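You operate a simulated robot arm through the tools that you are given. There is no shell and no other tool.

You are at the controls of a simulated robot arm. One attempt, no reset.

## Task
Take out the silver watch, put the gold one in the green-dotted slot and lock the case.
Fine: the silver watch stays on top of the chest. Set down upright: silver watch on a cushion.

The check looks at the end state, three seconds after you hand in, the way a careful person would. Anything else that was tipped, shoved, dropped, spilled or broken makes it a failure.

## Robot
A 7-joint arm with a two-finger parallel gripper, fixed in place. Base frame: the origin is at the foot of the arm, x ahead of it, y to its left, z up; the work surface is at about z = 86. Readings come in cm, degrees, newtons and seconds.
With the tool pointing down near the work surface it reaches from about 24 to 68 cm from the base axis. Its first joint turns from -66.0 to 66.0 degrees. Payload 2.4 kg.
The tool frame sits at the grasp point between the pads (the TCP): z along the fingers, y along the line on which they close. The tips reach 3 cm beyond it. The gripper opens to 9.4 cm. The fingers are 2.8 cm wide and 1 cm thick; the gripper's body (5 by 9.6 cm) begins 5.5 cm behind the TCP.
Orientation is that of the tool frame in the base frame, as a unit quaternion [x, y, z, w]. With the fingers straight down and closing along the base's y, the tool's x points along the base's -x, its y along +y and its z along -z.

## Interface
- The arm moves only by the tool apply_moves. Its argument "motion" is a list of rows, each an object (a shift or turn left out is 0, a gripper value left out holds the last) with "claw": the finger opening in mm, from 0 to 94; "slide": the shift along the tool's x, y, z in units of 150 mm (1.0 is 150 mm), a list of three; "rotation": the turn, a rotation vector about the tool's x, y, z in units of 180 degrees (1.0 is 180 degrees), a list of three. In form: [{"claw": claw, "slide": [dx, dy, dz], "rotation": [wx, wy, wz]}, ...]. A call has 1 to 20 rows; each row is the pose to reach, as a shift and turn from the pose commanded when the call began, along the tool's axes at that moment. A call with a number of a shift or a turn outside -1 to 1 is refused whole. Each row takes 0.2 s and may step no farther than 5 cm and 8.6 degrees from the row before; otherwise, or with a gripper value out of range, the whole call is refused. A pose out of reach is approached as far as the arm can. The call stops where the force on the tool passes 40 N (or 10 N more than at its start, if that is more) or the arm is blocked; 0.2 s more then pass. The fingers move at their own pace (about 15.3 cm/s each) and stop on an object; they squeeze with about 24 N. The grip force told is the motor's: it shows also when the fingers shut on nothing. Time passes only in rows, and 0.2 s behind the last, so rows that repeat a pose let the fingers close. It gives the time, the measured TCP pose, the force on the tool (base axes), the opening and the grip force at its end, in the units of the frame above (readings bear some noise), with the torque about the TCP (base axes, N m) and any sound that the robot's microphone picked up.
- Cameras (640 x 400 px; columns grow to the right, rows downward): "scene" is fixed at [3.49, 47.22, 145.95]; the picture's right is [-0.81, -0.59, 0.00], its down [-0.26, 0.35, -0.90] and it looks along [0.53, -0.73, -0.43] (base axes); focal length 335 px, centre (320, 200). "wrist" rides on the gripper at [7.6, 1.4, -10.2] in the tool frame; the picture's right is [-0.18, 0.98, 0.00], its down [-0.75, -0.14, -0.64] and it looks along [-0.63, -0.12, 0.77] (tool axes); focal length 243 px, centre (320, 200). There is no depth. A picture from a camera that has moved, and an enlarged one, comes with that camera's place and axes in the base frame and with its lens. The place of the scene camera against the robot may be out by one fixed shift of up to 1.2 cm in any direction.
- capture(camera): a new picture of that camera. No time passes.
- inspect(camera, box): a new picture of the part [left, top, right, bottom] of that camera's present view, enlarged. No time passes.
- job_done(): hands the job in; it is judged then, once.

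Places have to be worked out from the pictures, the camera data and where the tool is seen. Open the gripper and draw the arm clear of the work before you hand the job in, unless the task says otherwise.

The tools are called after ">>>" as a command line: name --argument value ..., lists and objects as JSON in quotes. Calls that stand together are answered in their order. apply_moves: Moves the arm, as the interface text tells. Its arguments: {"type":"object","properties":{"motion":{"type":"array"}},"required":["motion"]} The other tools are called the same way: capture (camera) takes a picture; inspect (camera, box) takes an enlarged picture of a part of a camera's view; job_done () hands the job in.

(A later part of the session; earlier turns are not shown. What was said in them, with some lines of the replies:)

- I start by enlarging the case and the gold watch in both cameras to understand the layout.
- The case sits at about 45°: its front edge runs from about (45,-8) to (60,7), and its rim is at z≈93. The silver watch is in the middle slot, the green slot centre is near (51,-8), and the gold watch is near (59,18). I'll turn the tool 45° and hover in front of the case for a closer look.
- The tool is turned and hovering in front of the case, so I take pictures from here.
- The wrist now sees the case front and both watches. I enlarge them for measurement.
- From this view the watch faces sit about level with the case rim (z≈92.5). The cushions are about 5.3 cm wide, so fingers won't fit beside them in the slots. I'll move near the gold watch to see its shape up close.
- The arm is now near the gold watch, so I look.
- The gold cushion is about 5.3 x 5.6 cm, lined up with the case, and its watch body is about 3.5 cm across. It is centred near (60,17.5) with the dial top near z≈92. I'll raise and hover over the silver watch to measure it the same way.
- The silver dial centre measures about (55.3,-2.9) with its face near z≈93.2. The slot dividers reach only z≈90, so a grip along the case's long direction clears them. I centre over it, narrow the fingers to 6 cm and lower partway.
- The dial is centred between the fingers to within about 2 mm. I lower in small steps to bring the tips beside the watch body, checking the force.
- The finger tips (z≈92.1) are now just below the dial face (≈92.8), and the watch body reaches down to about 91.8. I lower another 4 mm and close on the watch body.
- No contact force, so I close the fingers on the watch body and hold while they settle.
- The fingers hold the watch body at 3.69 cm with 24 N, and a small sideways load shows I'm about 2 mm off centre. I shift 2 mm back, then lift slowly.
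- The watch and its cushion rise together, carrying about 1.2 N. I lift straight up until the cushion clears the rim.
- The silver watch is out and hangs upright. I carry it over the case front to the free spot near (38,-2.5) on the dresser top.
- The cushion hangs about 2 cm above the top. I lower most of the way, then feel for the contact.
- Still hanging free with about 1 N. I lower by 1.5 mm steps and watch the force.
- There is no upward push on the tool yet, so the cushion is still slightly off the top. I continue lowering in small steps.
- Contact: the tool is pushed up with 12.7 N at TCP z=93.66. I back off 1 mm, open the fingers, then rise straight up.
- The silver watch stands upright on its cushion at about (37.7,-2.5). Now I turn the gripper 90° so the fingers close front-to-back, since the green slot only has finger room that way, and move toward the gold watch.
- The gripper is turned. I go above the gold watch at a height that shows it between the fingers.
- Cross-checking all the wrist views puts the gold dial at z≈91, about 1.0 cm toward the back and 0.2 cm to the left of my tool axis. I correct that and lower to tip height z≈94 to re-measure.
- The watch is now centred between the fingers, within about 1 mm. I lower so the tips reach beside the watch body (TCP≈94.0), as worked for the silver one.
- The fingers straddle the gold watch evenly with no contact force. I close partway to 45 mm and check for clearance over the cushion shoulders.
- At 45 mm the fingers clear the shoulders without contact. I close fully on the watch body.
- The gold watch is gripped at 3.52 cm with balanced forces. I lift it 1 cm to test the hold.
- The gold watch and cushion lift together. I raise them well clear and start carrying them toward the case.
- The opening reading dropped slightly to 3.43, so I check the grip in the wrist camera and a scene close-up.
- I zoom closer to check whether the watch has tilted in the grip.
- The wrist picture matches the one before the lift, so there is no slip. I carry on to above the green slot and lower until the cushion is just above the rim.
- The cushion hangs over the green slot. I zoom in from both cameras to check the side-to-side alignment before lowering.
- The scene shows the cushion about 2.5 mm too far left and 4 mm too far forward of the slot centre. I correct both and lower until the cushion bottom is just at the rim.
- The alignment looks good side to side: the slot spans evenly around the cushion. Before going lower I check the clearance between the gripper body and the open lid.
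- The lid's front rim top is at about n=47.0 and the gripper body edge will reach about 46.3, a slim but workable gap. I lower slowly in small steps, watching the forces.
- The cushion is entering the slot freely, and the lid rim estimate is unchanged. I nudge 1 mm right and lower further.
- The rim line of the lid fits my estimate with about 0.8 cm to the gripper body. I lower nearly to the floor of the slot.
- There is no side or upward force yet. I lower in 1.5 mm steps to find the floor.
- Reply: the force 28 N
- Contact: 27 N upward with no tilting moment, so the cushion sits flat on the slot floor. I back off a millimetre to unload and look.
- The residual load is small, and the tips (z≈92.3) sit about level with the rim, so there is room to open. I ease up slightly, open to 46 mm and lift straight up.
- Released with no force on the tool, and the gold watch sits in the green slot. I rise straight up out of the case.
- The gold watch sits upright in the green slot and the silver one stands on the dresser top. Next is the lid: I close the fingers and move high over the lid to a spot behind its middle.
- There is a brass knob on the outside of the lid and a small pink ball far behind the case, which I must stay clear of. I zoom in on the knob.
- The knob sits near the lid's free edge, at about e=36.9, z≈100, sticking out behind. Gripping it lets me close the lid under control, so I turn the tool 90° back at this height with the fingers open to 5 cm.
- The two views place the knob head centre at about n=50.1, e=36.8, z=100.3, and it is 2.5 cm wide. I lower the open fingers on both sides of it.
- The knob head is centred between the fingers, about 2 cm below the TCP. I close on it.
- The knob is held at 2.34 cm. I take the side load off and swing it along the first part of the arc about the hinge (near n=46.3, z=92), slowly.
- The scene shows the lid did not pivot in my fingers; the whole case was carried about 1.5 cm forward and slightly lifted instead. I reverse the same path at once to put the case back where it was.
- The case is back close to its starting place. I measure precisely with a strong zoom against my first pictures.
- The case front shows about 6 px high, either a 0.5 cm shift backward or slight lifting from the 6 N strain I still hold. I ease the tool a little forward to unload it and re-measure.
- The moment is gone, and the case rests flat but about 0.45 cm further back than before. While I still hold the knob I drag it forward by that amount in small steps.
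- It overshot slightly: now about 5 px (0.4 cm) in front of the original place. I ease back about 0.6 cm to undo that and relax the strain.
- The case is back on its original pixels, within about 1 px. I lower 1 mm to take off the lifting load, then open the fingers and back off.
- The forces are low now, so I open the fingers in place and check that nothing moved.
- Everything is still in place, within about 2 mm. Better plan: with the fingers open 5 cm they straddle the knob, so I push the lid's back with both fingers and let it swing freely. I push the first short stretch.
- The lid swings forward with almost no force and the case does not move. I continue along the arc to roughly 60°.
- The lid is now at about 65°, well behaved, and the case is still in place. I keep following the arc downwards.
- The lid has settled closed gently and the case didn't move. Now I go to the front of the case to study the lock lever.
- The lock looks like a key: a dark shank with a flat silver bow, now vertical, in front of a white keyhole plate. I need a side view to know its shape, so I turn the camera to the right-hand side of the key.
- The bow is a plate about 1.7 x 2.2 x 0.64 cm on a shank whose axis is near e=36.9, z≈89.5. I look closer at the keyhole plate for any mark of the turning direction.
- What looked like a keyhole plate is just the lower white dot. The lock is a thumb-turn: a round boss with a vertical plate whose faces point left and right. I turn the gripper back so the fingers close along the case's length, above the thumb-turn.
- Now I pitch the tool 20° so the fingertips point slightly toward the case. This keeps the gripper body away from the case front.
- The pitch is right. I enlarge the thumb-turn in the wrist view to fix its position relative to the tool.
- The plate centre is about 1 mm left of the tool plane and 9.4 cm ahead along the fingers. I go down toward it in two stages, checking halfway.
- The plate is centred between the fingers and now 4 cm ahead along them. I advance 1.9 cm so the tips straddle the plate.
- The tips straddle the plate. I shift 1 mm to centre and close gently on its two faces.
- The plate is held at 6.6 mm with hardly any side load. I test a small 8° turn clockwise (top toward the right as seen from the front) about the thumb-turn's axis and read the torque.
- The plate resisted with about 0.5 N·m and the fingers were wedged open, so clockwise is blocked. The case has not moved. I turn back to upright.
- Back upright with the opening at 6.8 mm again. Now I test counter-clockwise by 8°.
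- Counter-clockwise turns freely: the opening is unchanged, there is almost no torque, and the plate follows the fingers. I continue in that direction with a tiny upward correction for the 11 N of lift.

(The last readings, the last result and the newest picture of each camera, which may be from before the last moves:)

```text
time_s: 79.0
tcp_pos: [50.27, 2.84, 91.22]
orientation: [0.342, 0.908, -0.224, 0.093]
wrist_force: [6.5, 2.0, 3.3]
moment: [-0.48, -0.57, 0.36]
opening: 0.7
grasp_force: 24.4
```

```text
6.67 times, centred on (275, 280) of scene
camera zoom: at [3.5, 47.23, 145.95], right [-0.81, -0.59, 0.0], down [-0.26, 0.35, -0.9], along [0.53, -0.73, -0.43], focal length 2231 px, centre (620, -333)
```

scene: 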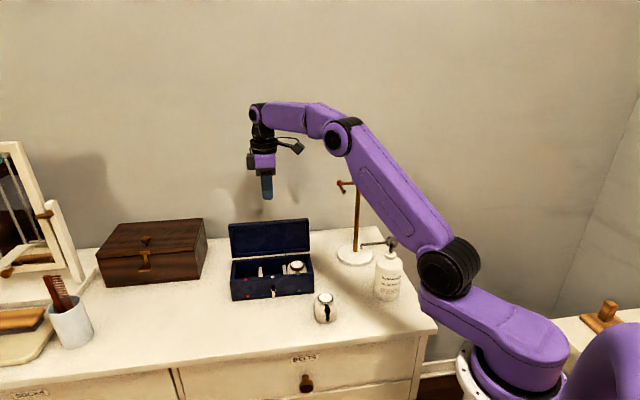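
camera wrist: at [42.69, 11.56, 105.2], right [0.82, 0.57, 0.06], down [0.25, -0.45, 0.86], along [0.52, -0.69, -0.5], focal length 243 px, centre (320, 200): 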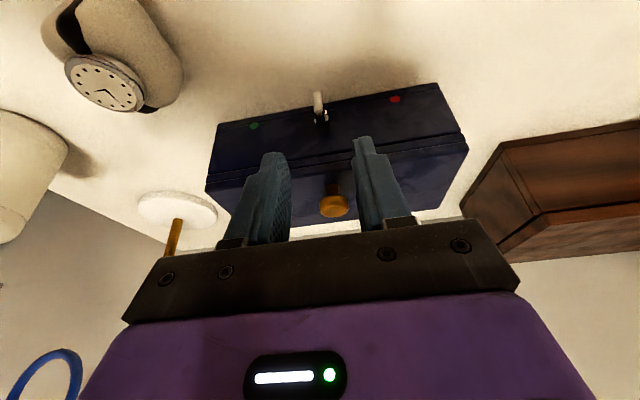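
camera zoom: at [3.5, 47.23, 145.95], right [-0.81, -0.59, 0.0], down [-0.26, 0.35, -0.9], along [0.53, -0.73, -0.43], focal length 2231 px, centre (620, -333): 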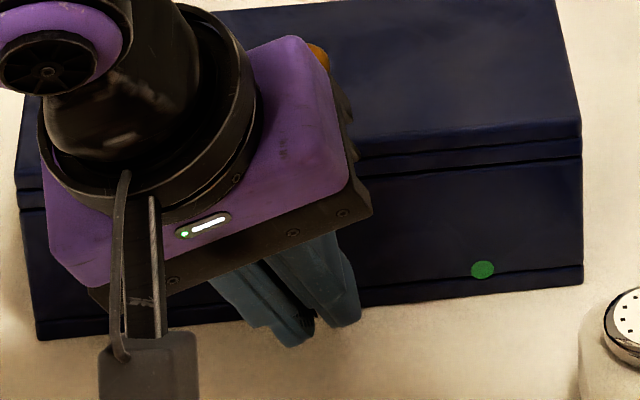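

At 20° turned, the torque about the lock axis is tiny and the case hasn't moved. I continue 12° more with a slightly larger radius to ease the side load.

>>> apply_moves --motion '[{"slide": [0.0001, 0.009, 0.0003], "rotation": [0.0209, 0, -0.0076]}, {"slide": [0.0004, 0.018, 0.001], "rotation": [0.0418, 0, -0.0152]}, {"slide": [0.0009, 0.0263, 0.0024], "rotation": [0.0627, 0, -0.0228]}, {"slide": [0.0009, 0.0263, 0.0024], "rotation": [0.0627, 0, -0.0228]}]'

>>> inspect --camera "scene" --box '[240, 250, 310, 310]'

>>> inspect --camera "wrist" --box '[260, 110, 380, 230]'

```text
time_s: 80.0
tcp_pos: [50.41, 3.01, 91.13]
orientation: [0.318, 0.893, -0.316, 0.05]
wrist_force: [-3.8, 5.8, 12.8]
moment: [-0.38, -0.27, 0.26]
opening: 0.7
grasp_force: 23.9
```

```text
6.67 times, centred on (275, 280) of scene
camera zoom: at [3.46, 47.23, 145.95], right [-0.81, -0.59, 0.0], down [-0.26, 0.35, -0.9], along [0.53, -0.73, -0.43], focal length 2231 px, centre (620, -333)
```

zoom: 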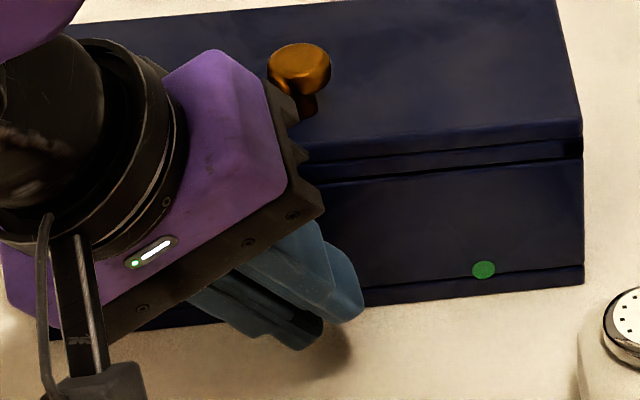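

```text
3.33 times, centred on (320, 170) of wrist
camera zoom: at [46.31, 14.24, 96.13], right [0.73, 0.49, -0.47], down [0.59, -0.11, 0.8], along [0.34, -0.87, -0.36], focal length 809 px, centre (320, 300)
```

zoom: 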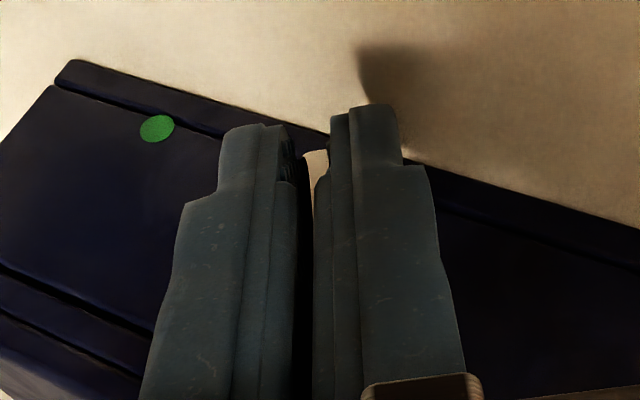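

At 32° turned and the grip unchanged. I add a small correction against the 13 N vertical load and turn 12° further.

>>> apply_moves --motion '[{"slide": [0.0006, 0.0072, -0.0015], "rotation": [0.0209, 0, -0.0076]}, {"slide": [0.0014, 0.0143, -0.0026], "rotation": [0.0418, 0, -0.0152]}, {"slide": [0.0024, 0.0215, -0.003], "rotation": [0.0627, 0, -0.0228]}, {"slide": [0.0024, 0.0215, -0.003], "rotation": [0.0627, 0, -0.0228]}]'

>>> inspect --camera "scene" --box '[230, 245, 310, 310]'

>>> inspect --camera "wrist" --box '[260, 110, 380, 230]'

```text
time_s: 81.0
tcp_pos: [50.68, 3.21, 90.88]
orientation: [0.289, 0.869, -0.402, 0.007]
wrist_force: [0.1, 2.0, 0.5]
moment: [0.02, 0.02, 0.03]
opening: 0.68
grasp_force: 24.1
```

```text
6.15 times, centred on (270, 278) of scene
camera zoom: at [3.49, 47.23, 145.95], right [-0.81, -0.59, 0.0], down [-0.26, 0.35, -0.9], along [0.53, -0.73, -0.43], focal length 2059 px, centre (628, -277)
```

zoom: 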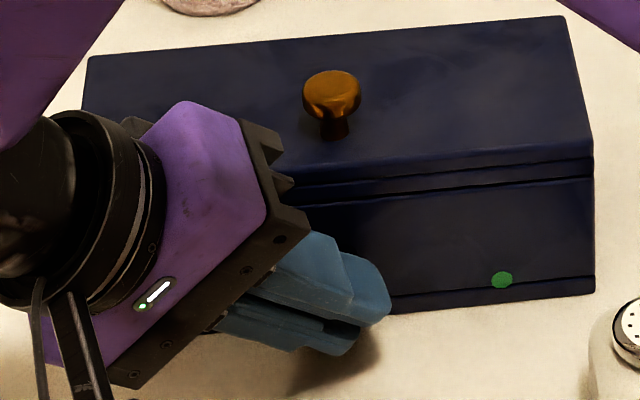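

```text
3.33 times, centred on (320, 170) of wrist
camera zoom: at [47.19, 15.11, 94.78], right [0.65, 0.41, -0.64], down [0.7, 0.01, 0.72], along [0.3, -0.91, -0.28], focal length 809 px, centre (320, 300)
```

zoom: 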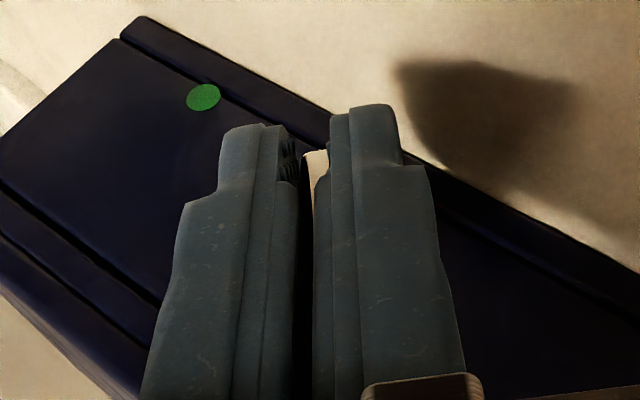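

The forces are nearly zero at 44°. I turn another 12°.

>>> apply_moves --motion '[{"slide": [0.0001, 0.0081, 0.0003], "rotation": [0.0209, 0, -0.0076]}, {"slide": [0.0004, 0.0162, 0.001], "rotation": [0.0418, 0, -0.0152]}, {"slide": [0.0009, 0.0243, 0.0024], "rotation": [0.0627, 0, -0.0228]}, {"slide": [0.0009, 0.0243, 0.0024], "rotation": [0.0627, 0, -0.0228]}]'

>>> capture --camera "scene"

>>> inspect --camera "scene" --box '[220, 245, 310, 320]'

>>> inspect --camera "wrist" --box '[260, 110, 380, 230]'

```text
time_s: 82.0
tcp_pos: [50.82, 3.39, 90.57]
orientation: [0.257, 0.834, -0.487, -0.036]
wrist_force: [-1.3, -3.1, -0.4]
moment: [-0.08, -0.06, 0.19]
opening: 0.65
grasp_force: 24.1
```

```text
taken
```

scene: 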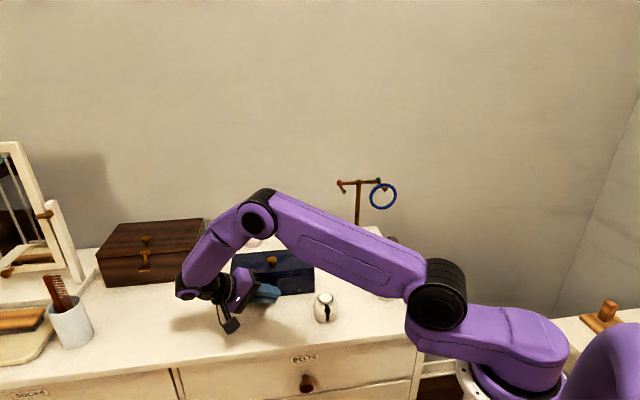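

```text
5.33 times, centred on (265, 282) of scene
camera zoom: at [3.49, 47.21, 145.96], right [-0.81, -0.59, 0.0], down [-0.26, 0.35, -0.9], along [0.53, -0.73, -0.43], focal length 1784 px, centre (613, -240)
```

zoom: 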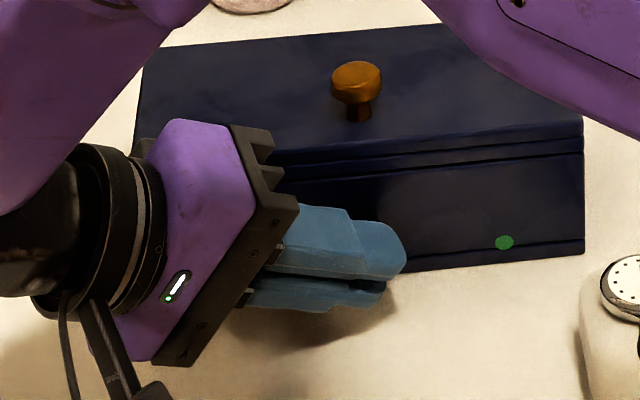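

```text
3.33 times, centred on (320, 170) of wrist
camera zoom: at [47.86, 15.79, 93.17], right [0.55, 0.3, -0.78], down [0.8, 0.1, 0.6], along [0.26, -0.95, -0.18], focal length 809 px, centre (320, 300)
```

zoom: 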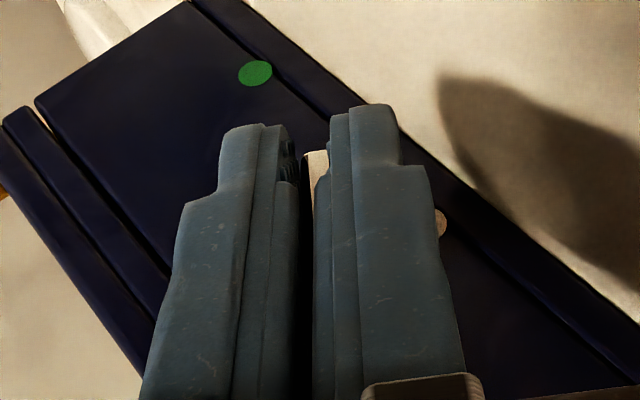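

The forces stay low at 56°, and there is still clearance under the gripper. I turn another 10°.

>>> apply_moves --motion '[{"slide": [0.0001, 0.0068, 0.0003], "rotation": [0.0174, 0, -0.0063]}, {"slide": [0.0003, 0.0135, 0.0007], "rotation": [0.0348, 0, -0.0127]}, {"slide": [0.0006, 0.0203, 0.0017], "rotation": [0.0522, 0, -0.019]}, {"slide": [0.0006, 0.0203, 0.0017], "rotation": [0.0522, 0, -0.019]}]'

>>> inspect --camera "scene" --box '[210, 245, 310, 330]'

>>> inspect --camera "wrist" --box '[260, 110, 380, 230]'

```text
time_s: 83.0
tcp_pos: [50.87, 3.6, 90.33]
orientation: [0.229, 0.799, -0.552, -0.072]
wrist_force: [-1.1, -1.2, 0.6]
moment: [0.34, 0.21, -0.39]
opening: 0.67
grasp_force: 24.2
```

```text
4.71 times, centred on (260, 288) of scene
camera zoom: at [3.5, 47.22, 145.95], right [-0.81, -0.59, 0.0], down [-0.26, 0.35, -0.9], along [0.53, -0.73, -0.43], focal length 1574 px, centre (602, -212)
```

zoom: 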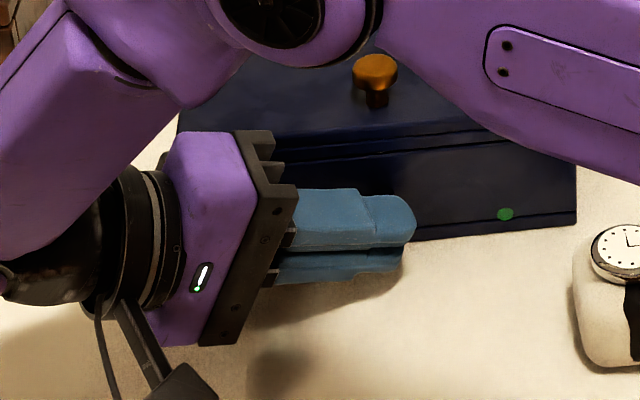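

```text
3.33 times, centred on (320, 170) of wrist
camera zoom: at [48.26, 16.2, 91.75], right [0.44, 0.2, -0.87], down [0.86, 0.17, 0.48], along [0.24, -0.96, -0.1], focal length 809 px, centre (320, 300)
```

zoom: 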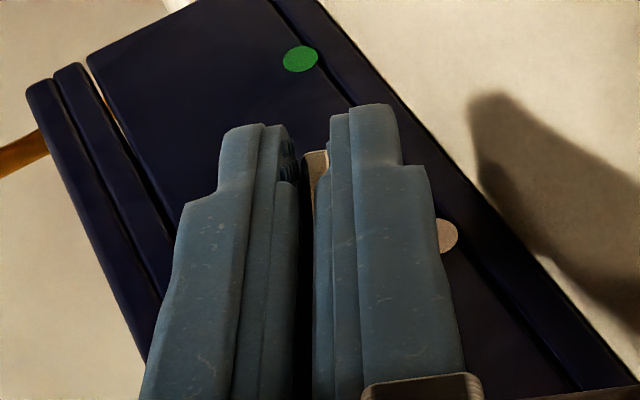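

Turned 66° now. The elbow seems to be coming lower, so I check the whole scene for clearance before going on.

>>> capture --camera "scene"

>>> capture --camera "wrist"

```text
taken
```

scene: 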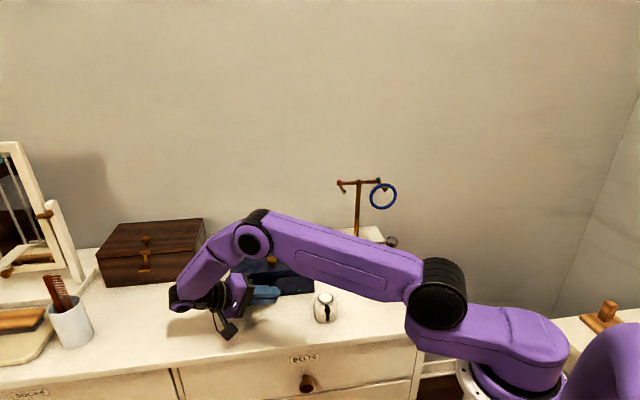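

```text
taken
camera wrist: at [48.26, 16.2, 91.75], right [0.44, 0.2, -0.87], down [0.86, 0.17, 0.48], along [0.24, -0.96, -0.1], focal length 243 px, centre (320, 200)
```

wrist: 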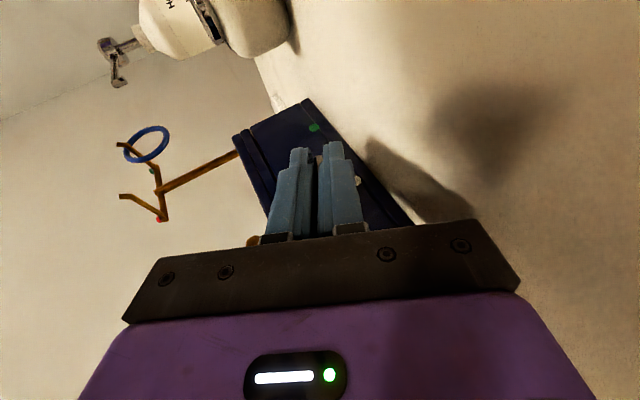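

By geometry the elbow sits high (z≈118), so nothing is near. The plate has turned 66°, and the gripper body would near the table beyond about 70°, so I release here. I open slightly and withdraw along the fingers.

>>> apply_moves --motion '[{"claw": 12}, {"claw": 16}, {"claw": 16}, {"slide": [0, 0, -0.06]}, {"slide": [0, 0, -0.14]}, {"slide": [0, 0, -0.24]}, {"slide": [0, 0, -0.34]}, {"slide": [0, 0, -0.34]}]'

>>> inspect --camera "scene" --box '[230, 245, 310, 310]'

>>> inspect --camera "wrist" --box '[240, 80, 400, 220]'

```text
time_s: 84.8
tcp_pos: [52.7, 7.93, 92.25]
orientation: [0.229, 0.798, -0.552, -0.071]
wrist_force: [0.6, -0.1, -1.1]
moment: [0.0, 0.01, 0.0]
opening: 1.59
grasp_force: 0.1
```

```text
6.15 times, centred on (270, 278) of scene
camera zoom: at [3.49, 47.22, 145.95], right [-0.81, -0.59, 0.0], down [-0.26, 0.35, -0.9], along [0.53, -0.73, -0.43], focal length 2059 px, centre (628, -277)
```

zoom: 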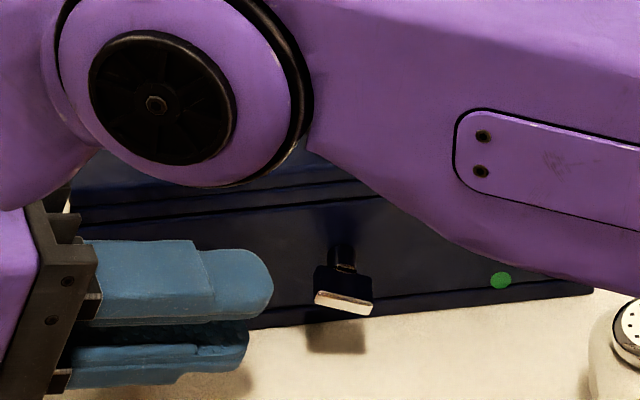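

```text
2.86 times, centred on (320, 150) of wrist
camera zoom: at [50.03, 20.56, 93.67], right [0.45, 0.2, -0.87], down [0.86, 0.17, 0.48], along [0.24, -0.96, -0.1], focal length 693 px, centre (320, 343)
```

zoom: 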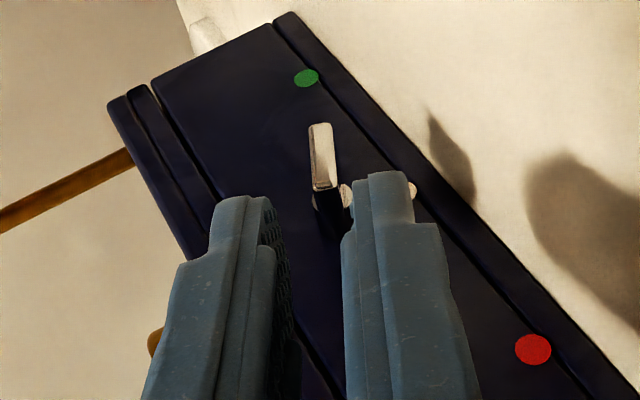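

The plate is now nearly horizontal, with its left end still about 15–20° high. I bring the tool upright again while rising clear.

>>> apply_moves --motion '[{"slide": [0.005, -0.0591, 0.0139], "rotation": [-0.0431, 0, 0.0157]}, {"slide": [0.01, -0.1182, 0.0278], "rotation": [-0.0862, 0, 0.0314]}, {"slide": [0.015, -0.1773, 0.0417], "rotation": [-0.1293, 0, 0.047]}, {"slide": [0.02, -0.2364, 0.0556], "rotation": [-0.1724, 0, 0.0627]}, {"slide": [0.025, -0.2955, 0.0695], "rotation": [-0.2155, 0, 0.0784]}, {"slide": [0.03, -0.3546, 0.0834], "rotation": [-0.2586, 0, 0.0941]}, {"slide": [0.035, -0.4137, 0.0973], "rotation": [-0.3017, 0, 0.1098]}, {"slide": [0.04, -0.473, 0.111], "rotation": [-0.3447, 0, 0.1254]}, {"slide": [0.04, -0.473, 0.111], "rotation": [-0.3447, 0, 0.1254]}]'

>>> capture --camera "wrist"

>>> inspect --camera "wrist" --box '[280, 90, 360, 170]'

>>> inspect --camera "scene" --box '[250, 270, 295, 310]'

```text
time_s: 86.8
tcp_pos: [49.45, 4.72, 98.1]
orientation: [0.378, 0.91, -0.065, 0.16]
wrist_force: [0.4, -0.5, 0.1]
moment: [-0.01, 0.04, -0.01]
opening: 1.6
grasp_force: 0.0
```

```text
taken
camera wrist: at [42.94, 13.36, 104.96], right [0.82, 0.57, 0.06], down [0.24, -0.45, 0.86], along [0.52, -0.69, -0.51], focal length 243 px, centre (320, 200)
```

wrist: 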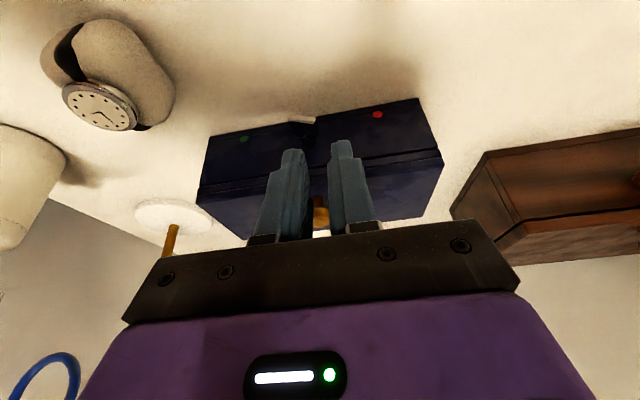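

```text
5.00 times, centred on (320, 130) of wrist
camera zoom: at [42.94, 13.36, 104.96], right [0.82, 0.57, 0.06], down [0.24, -0.45, 0.86], along [0.52, -0.69, -0.51], focal length 1213 px, centre (320, 550)
```

zoom: 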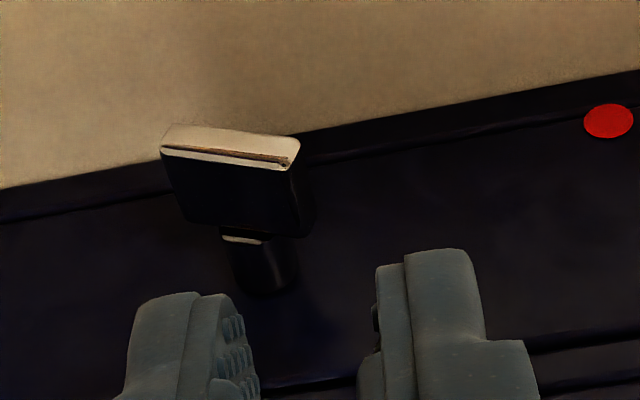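

```text
10.00 times, centred on (272, 290) of scene
camera zoom: at [3.49, 47.22, 145.95], right [-0.81, -0.59, 0.0], down [-0.26, 0.35, -0.9], along [0.53, -0.73, -0.43], focal length 3346 px, centre (795, -700)
```

zoom: 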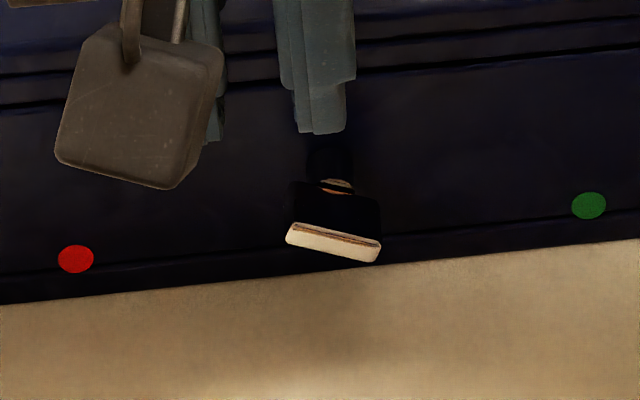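

The plate is about 70° round, with its left end still roughly 20° high. I straighten the tool, close the fingers and will press that left end down from above.

>>> apply_moves --motion '[{"rotation": [0, 0.037, 0], "claw": 8}, {"rotation": [0, 0.074, 0], "claw": 0}, {"rotation": [0, 0.111, 0], "claw": 0}, {"rotation": [0, 0.111, 0]}]'

>>> inspect --camera "wrist" --box '[270, 90, 380, 200]'

```text
time_s: 87.8
tcp_pos: [49.58, 4.56, 98.08]
orientation: [0.383, 0.924, 0.0, 0.0]
wrist_force: [0.3, -0.1, 0.0]
moment: [-0.03, -0.02, 0.01]
opening: 0.01
grasp_force: 24.1
```

```text
3.64 times, centred on (325, 145) of wrist
camera zoom: at [45.11, 11.26, 108.22], right [0.83, 0.56, 0.0], down [0.43, -0.63, 0.64], along [0.36, -0.53, -0.77], focal length 882 px, centre (302, 400)
```

zoom: 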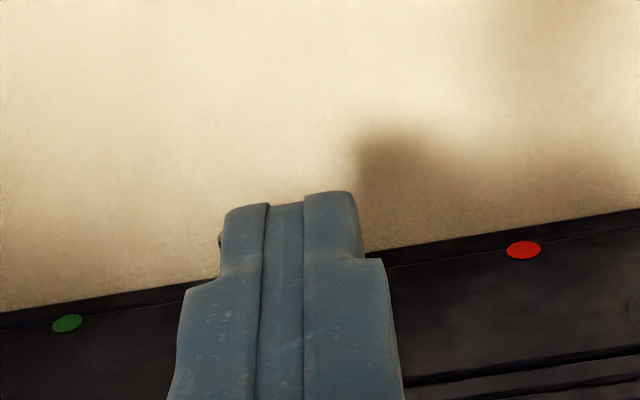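

I position the closed fingertips just above the plate's left end.

>>> apply_moves --motion '[{"slide": [-0.07, 0.021, 0.05]}, {"slide": [-0.14, 0.021, 0.12]}, {"slide": [-0.14, 0.021, 0.22]}, {"slide": [-0.14, 0.021, 0.265]}, {"slide": [-0.14, 0.021, 0.265]}]'

>>> inspect --camera "scene" --box '[250, 265, 295, 310]'

>>> inspect --camera "wrist" --box '[270, 90, 380, 200]'

```text
time_s: 89.0
tcp_pos: [51.03, 3.44, 93.96]
orientation: [0.383, 0.924, 0.0, 0.0]
wrist_force: [0.4, -1.5, 1.2]
moment: [0.0, -0.01, 0.0]
opening: 0.02
grasp_force: 24.4
```

```text
8.89 times, centred on (272, 288) of scene
camera zoom: at [3.49, 47.22, 145.95], right [-0.81, -0.59, 0.0], down [-0.26, 0.35, -0.9], along [0.53, -0.73, -0.43], focal length 2974 px, centre (742, -578)
```

zoom: 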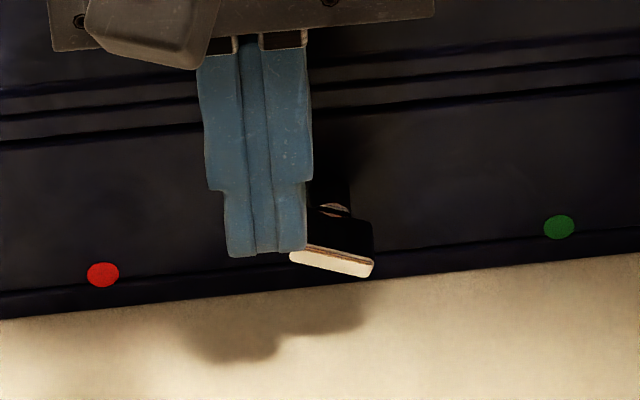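

```text
3.64 times, centred on (325, 145) of wrist
camera zoom: at [46.7, 9.96, 104.18], right [0.83, 0.56, 0.0], down [0.43, -0.63, 0.64], along [0.36, -0.53, -0.77], focal length 882 px, centre (302, 400)
```

zoom: 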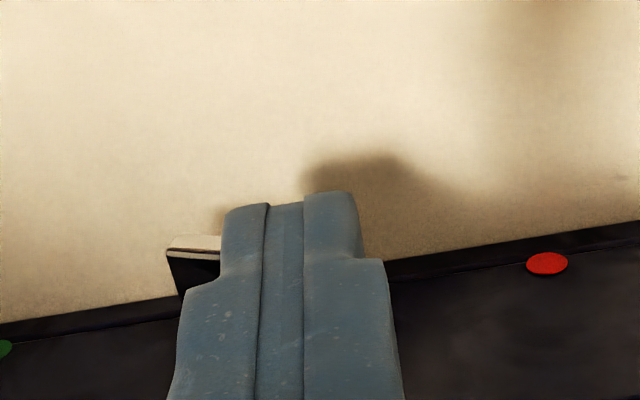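

The fingertips overlap the plate's left end by about 0.5 cm. I lower gently and watch the force.

>>> apply_moves --motion '[{"slide": [0, -0.006, 0.02]}, {"slide": [0, -0.006, 0.04]}, {"slide": [0, -0.006, 0.05]}, {"slide": [0, -0.006, 0.05]}]'

>>> inspect --camera "scene" --box '[250, 265, 295, 310]'

```text
time_s: 90.0
tcp_pos: [51.06, 3.28, 93.44]
orientation: [0.382, 0.924, 0.0, 0.0]
wrist_force: [-0.7, 0.5, 1.2]
moment: [0.03, -0.01, 0.02]
opening: 0.0
grasp_force: 24.4
```

```text
8.89 times, centred on (272, 288) of scene
camera zoom: at [3.49, 47.22, 145.95], right [-0.81, -0.59, 0.0], down [-0.26, 0.35, -0.9], along [0.53, -0.73, -0.43], focal length 2974 px, centre (742, -578)
```

zoom: 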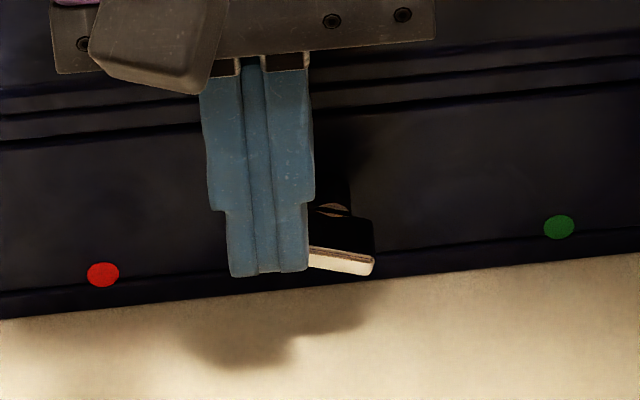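

There is only about 1 N so far. I press down a further 3 mm.

>>> apply_moves --motion '[{"slide": [0, 0, 0.01]}, {"slide": [0, 0, 0.02]}, {"slide": [0, 0, 0.02]}]'

>>> inspect --camera "scene" --box '[250, 265, 295, 310]'

```text
time_s: 90.8
tcp_pos: [51.16, 3.28, 93.14]
orientation: [0.383, 0.924, 0.001, 0.0]
wrist_force: [0.7, 0.4, -0.7]
moment: [-0.01, 0.01, 0.0]
opening: 0.0
grasp_force: 24.0
```

```text
8.89 times, centred on (272, 288) of scene
camera zoom: at [3.49, 47.22, 145.95], right [-0.81, -0.59, 0.0], down [-0.26, 0.35, -0.9], along [0.53, -0.73, -0.43], focal length 2974 px, centre (742, -578)
```

zoom: 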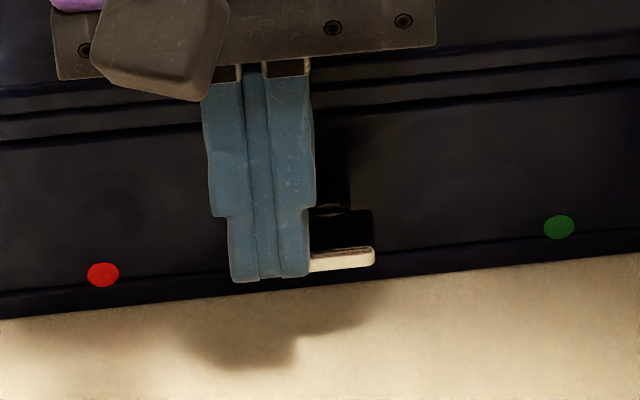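

The plate is now horizontal, in line with the case edges. I press 2 mm more to feel whether it has reached its stop.

>>> apply_moves --motion '[{"slide": [0, 0, 0.007]}, {"slide": [0, 0, 0.013]}, {"slide": [0, 0, 0.013]}]'

>>> inspect --camera "scene" --box '[250, 265, 295, 310]'

```text
time_s: 91.6
tcp_pos: [51.27, 3.32, 92.89]
orientation: [0.382, 0.924, 0.0, 0.0]
wrist_force: [-0.7, -0.9, 3.7]
moment: [-0.06, 0.05, -0.01]
opening: 0.0
grasp_force: 24.0
```

```text
8.89 times, centred on (272, 288) of scene
camera zoom: at [3.48, 47.22, 145.95], right [-0.81, -0.59, 0.0], down [-0.26, 0.35, -0.9], along [0.53, -0.73, -0.43], focal length 2974 px, centre (742, -578)
```

zoom: 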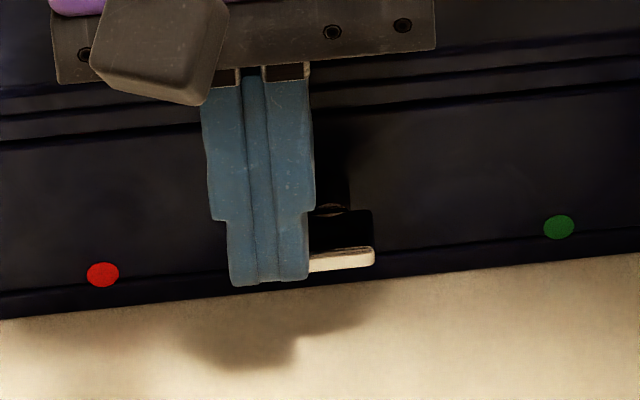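

Now 3.7 N and the plate stays put. One more millimetre will confirm the stop.

>>> apply_moves --motion '[{"slide": [0, 0, 0.006]}, {"slide": [0, 0, 0.006]}]'

>>> inspect --camera "scene" --box '[250, 265, 295, 310]'

```text
time_s: 92.2
tcp_pos: [51.24, 3.31, 92.96]
orientation: [0.382, 0.924, 0.0, 0.001]
wrist_force: [-4.5, -1.4, 23.3]
moment: [-0.26, 0.21, 0.0]
opening: 0.0
grasp_force: 24.2
```

```text
8.89 times, centred on (272, 288) of scene
camera zoom: at [3.44, 47.21, 145.96], right [-0.81, -0.59, 0.0], down [-0.26, 0.35, -0.9], along [0.53, -0.73, -0.43], focal length 2974 px, centre (742, -578)
```

zoom: 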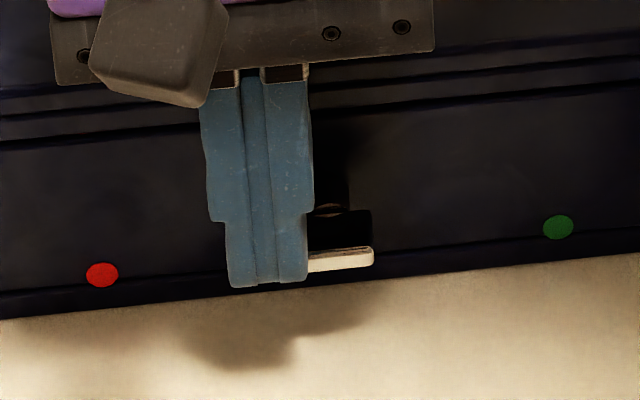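

23 N with no further movement: the thumb-turn is against its stop at 90°. I lift straight off and move the arm up and away.

>>> apply_moves --motion '[{"slide": [0, 0, -0.02]}, {"slide": [0.02, 0, -0.1]}, {"slide": [0.06, 0, -0.3]}, {"slide": [0.1, 0, -0.55]}, {"slide": [0.15, -0.05, -0.8]}, {"slide": [0.2, -0.15, -1.0], "claw": 40}, {"slide": [0.25, -0.3, -1.0], "claw": 60}, {"slide": [0.3, -0.45, -1.0], "claw": 60}, {"slide": [0.3, -0.45, -1.0]}]'

>>> capture --camera "scene"

>>> inspect --camera "scene" --box '[215, 235, 325, 310]'

>>> inspect --camera "scene" --box '[250, 265, 295, 310]'

>>> capture --camera "wrist"

```text
time_s: 94.2
tcp_pos: [42.97, 1.75, 107.71]
orientation: [0.383, 0.924, 0.0, 0.0]
wrist_force: [0.2, 0.0, 0.4]
moment: [0.0, 0.0, 0.02]
opening: 6.0
grasp_force: 0.0
```

```text
taken
```

scene: 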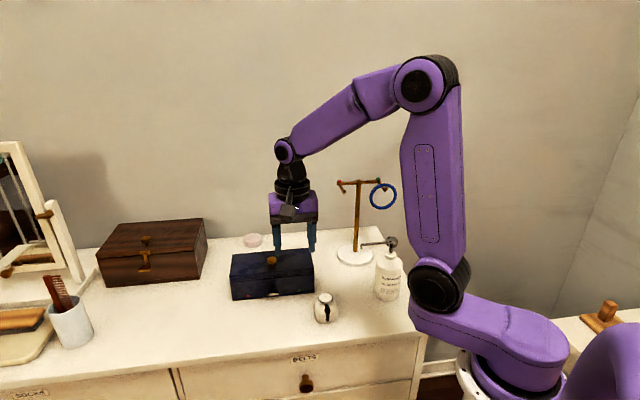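

```text
5.33 times, centred on (270, 272) of scene
camera zoom: at [3.49, 47.22, 145.95], right [-0.81, -0.59, 0.0], down [-0.26, 0.35, -0.9], along [0.53, -0.73, -0.43], focal length 1784 px, centre (587, -187)
```

zoom: 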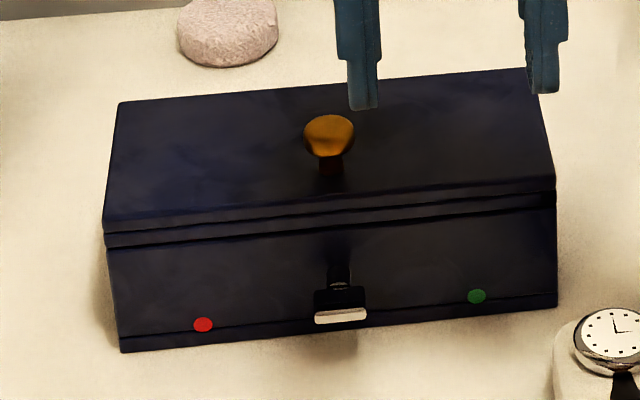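

```text
8.89 times, centred on (272, 288) of scene
camera zoom: at [3.49, 47.22, 145.95], right [-0.81, -0.59, 0.0], down [-0.26, 0.35, -0.9], along [0.53, -0.73, -0.43], focal length 2974 px, centre (742, -578)
```

zoom: 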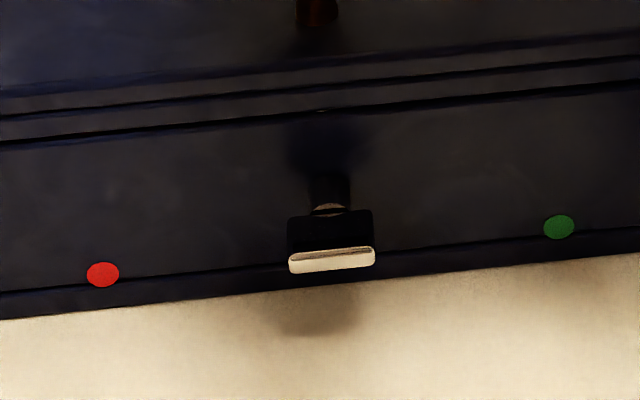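

```text
taken
camera wrist: at [38.67, 8.22, 117.82], right [0.83, 0.56, 0.0], down [0.43, -0.63, 0.64], along [0.36, -0.53, -0.77], focal length 243 px, centre (320, 200)
```

wrist: 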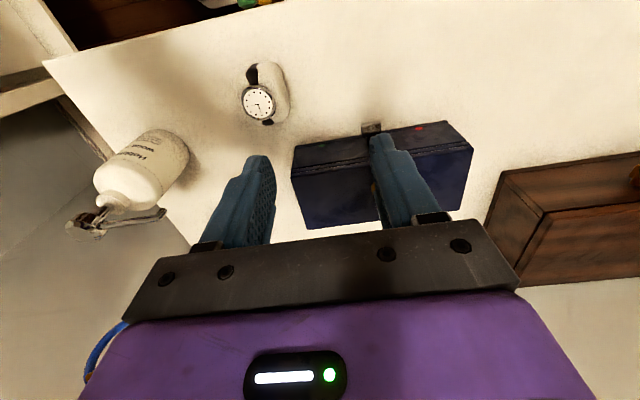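

The thumb-turn is horizontal against its stop and the lid seam coincides with the case rim, so the lid is flush. The silver watch stands upright. I open the gripper fully and draw the arm up and back, clear of everything.

>>> apply_moves --motion '[{"slide": [0.0, -0.05, -0.2], "claw": 94}, {"slide": [0.005, -0.2, -0.4]}, {"slide": [0.01, -0.4, -0.6]}, {"slide": [0.012, -0.6, -0.67]}, {"slide": [0.012, -0.648, -0.67]}, {"slide": [0.012, -0.648, -0.67]}]'

>>> capture --camera "scene"

>>> inspect --camera "scene" --box '[210, 220, 350, 330]'

>>> capture --camera "wrist"

```text
time_s: 95.6
tcp_pos: [36.25, -5.02, 117.69]
orientation: [0.382, 0.924, 0.0, 0.0]
wrist_force: [-0.3, -0.4, 0.2]
moment: [-0.02, 0.01, 0.03]
opening: 9.38
grasp_force: 0.0
```

```text
taken
```

scene: 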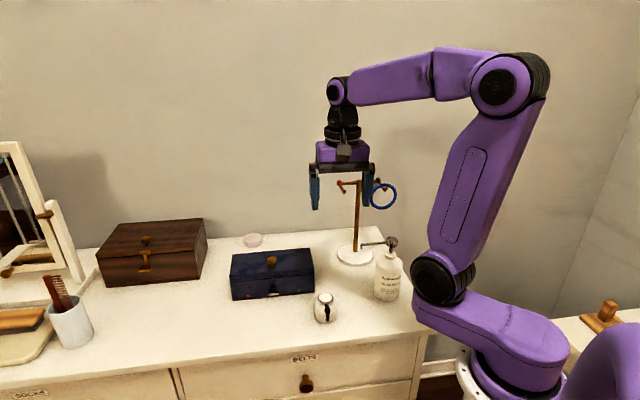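

```text
3.64 times, centred on (280, 275) of scene
camera zoom: at [3.49, 47.22, 145.95], right [-0.81, -0.59, 0.0], down [-0.26, 0.35, -0.9], along [0.53, -0.73, -0.43], focal length 1217 px, centre (466, -73)
```

zoom: 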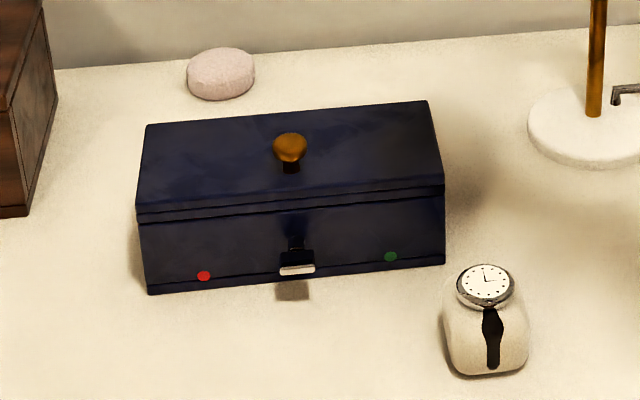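

```text
taken
camera wrist: at [31.77, 1.55, 127.96], right [0.83, 0.56, 0.0], down [0.43, -0.63, 0.64], along [0.36, -0.53, -0.77], focal length 243 px, centre (320, 200)
```

wrist: 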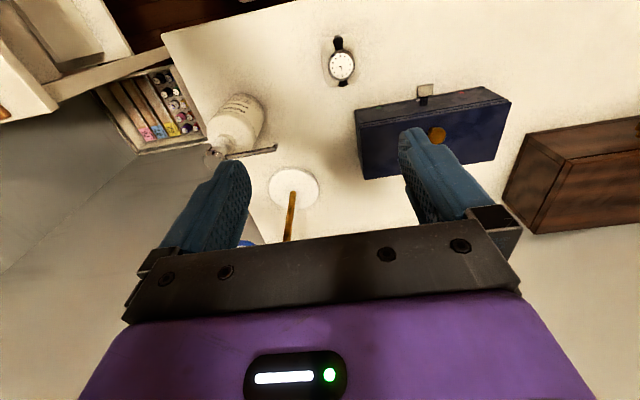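

The case is shut and locked with the gold watch in the green slot. The silver watch stands upright on its cushion on the dresser top, the other items look undisturbed, and the arm is clear with the gripper open. I hand in the job.

>>> job_done

```text
The job is handed in.
```

The gold watch is in the green-dotted slot, the case is closed and locked, and the silver watch stands upright on its cushion on the dresser top. I handed the job in with the gripper open and the arm clear.

- **Lock:** the thumb-turn on the case front only moves counter-clockwise. I turned it 90° until it stopped against 23 N of push. I did not test it by pulling on the lid; the lid seam lines up with the case rim.
- **Case moved briefly:** my first try at closing the lid, by gripping its knob, dragged the whole case about 1.5 cm forward. I moved it back, and the last close-up before I closed the lid showed it about 2 mm from its original position.
- **Not visible at the end:** I last saw the gold watch upright in its slot just before the lid closed.

Nothing else on the dresser looked tipped or moved in the final pictures.
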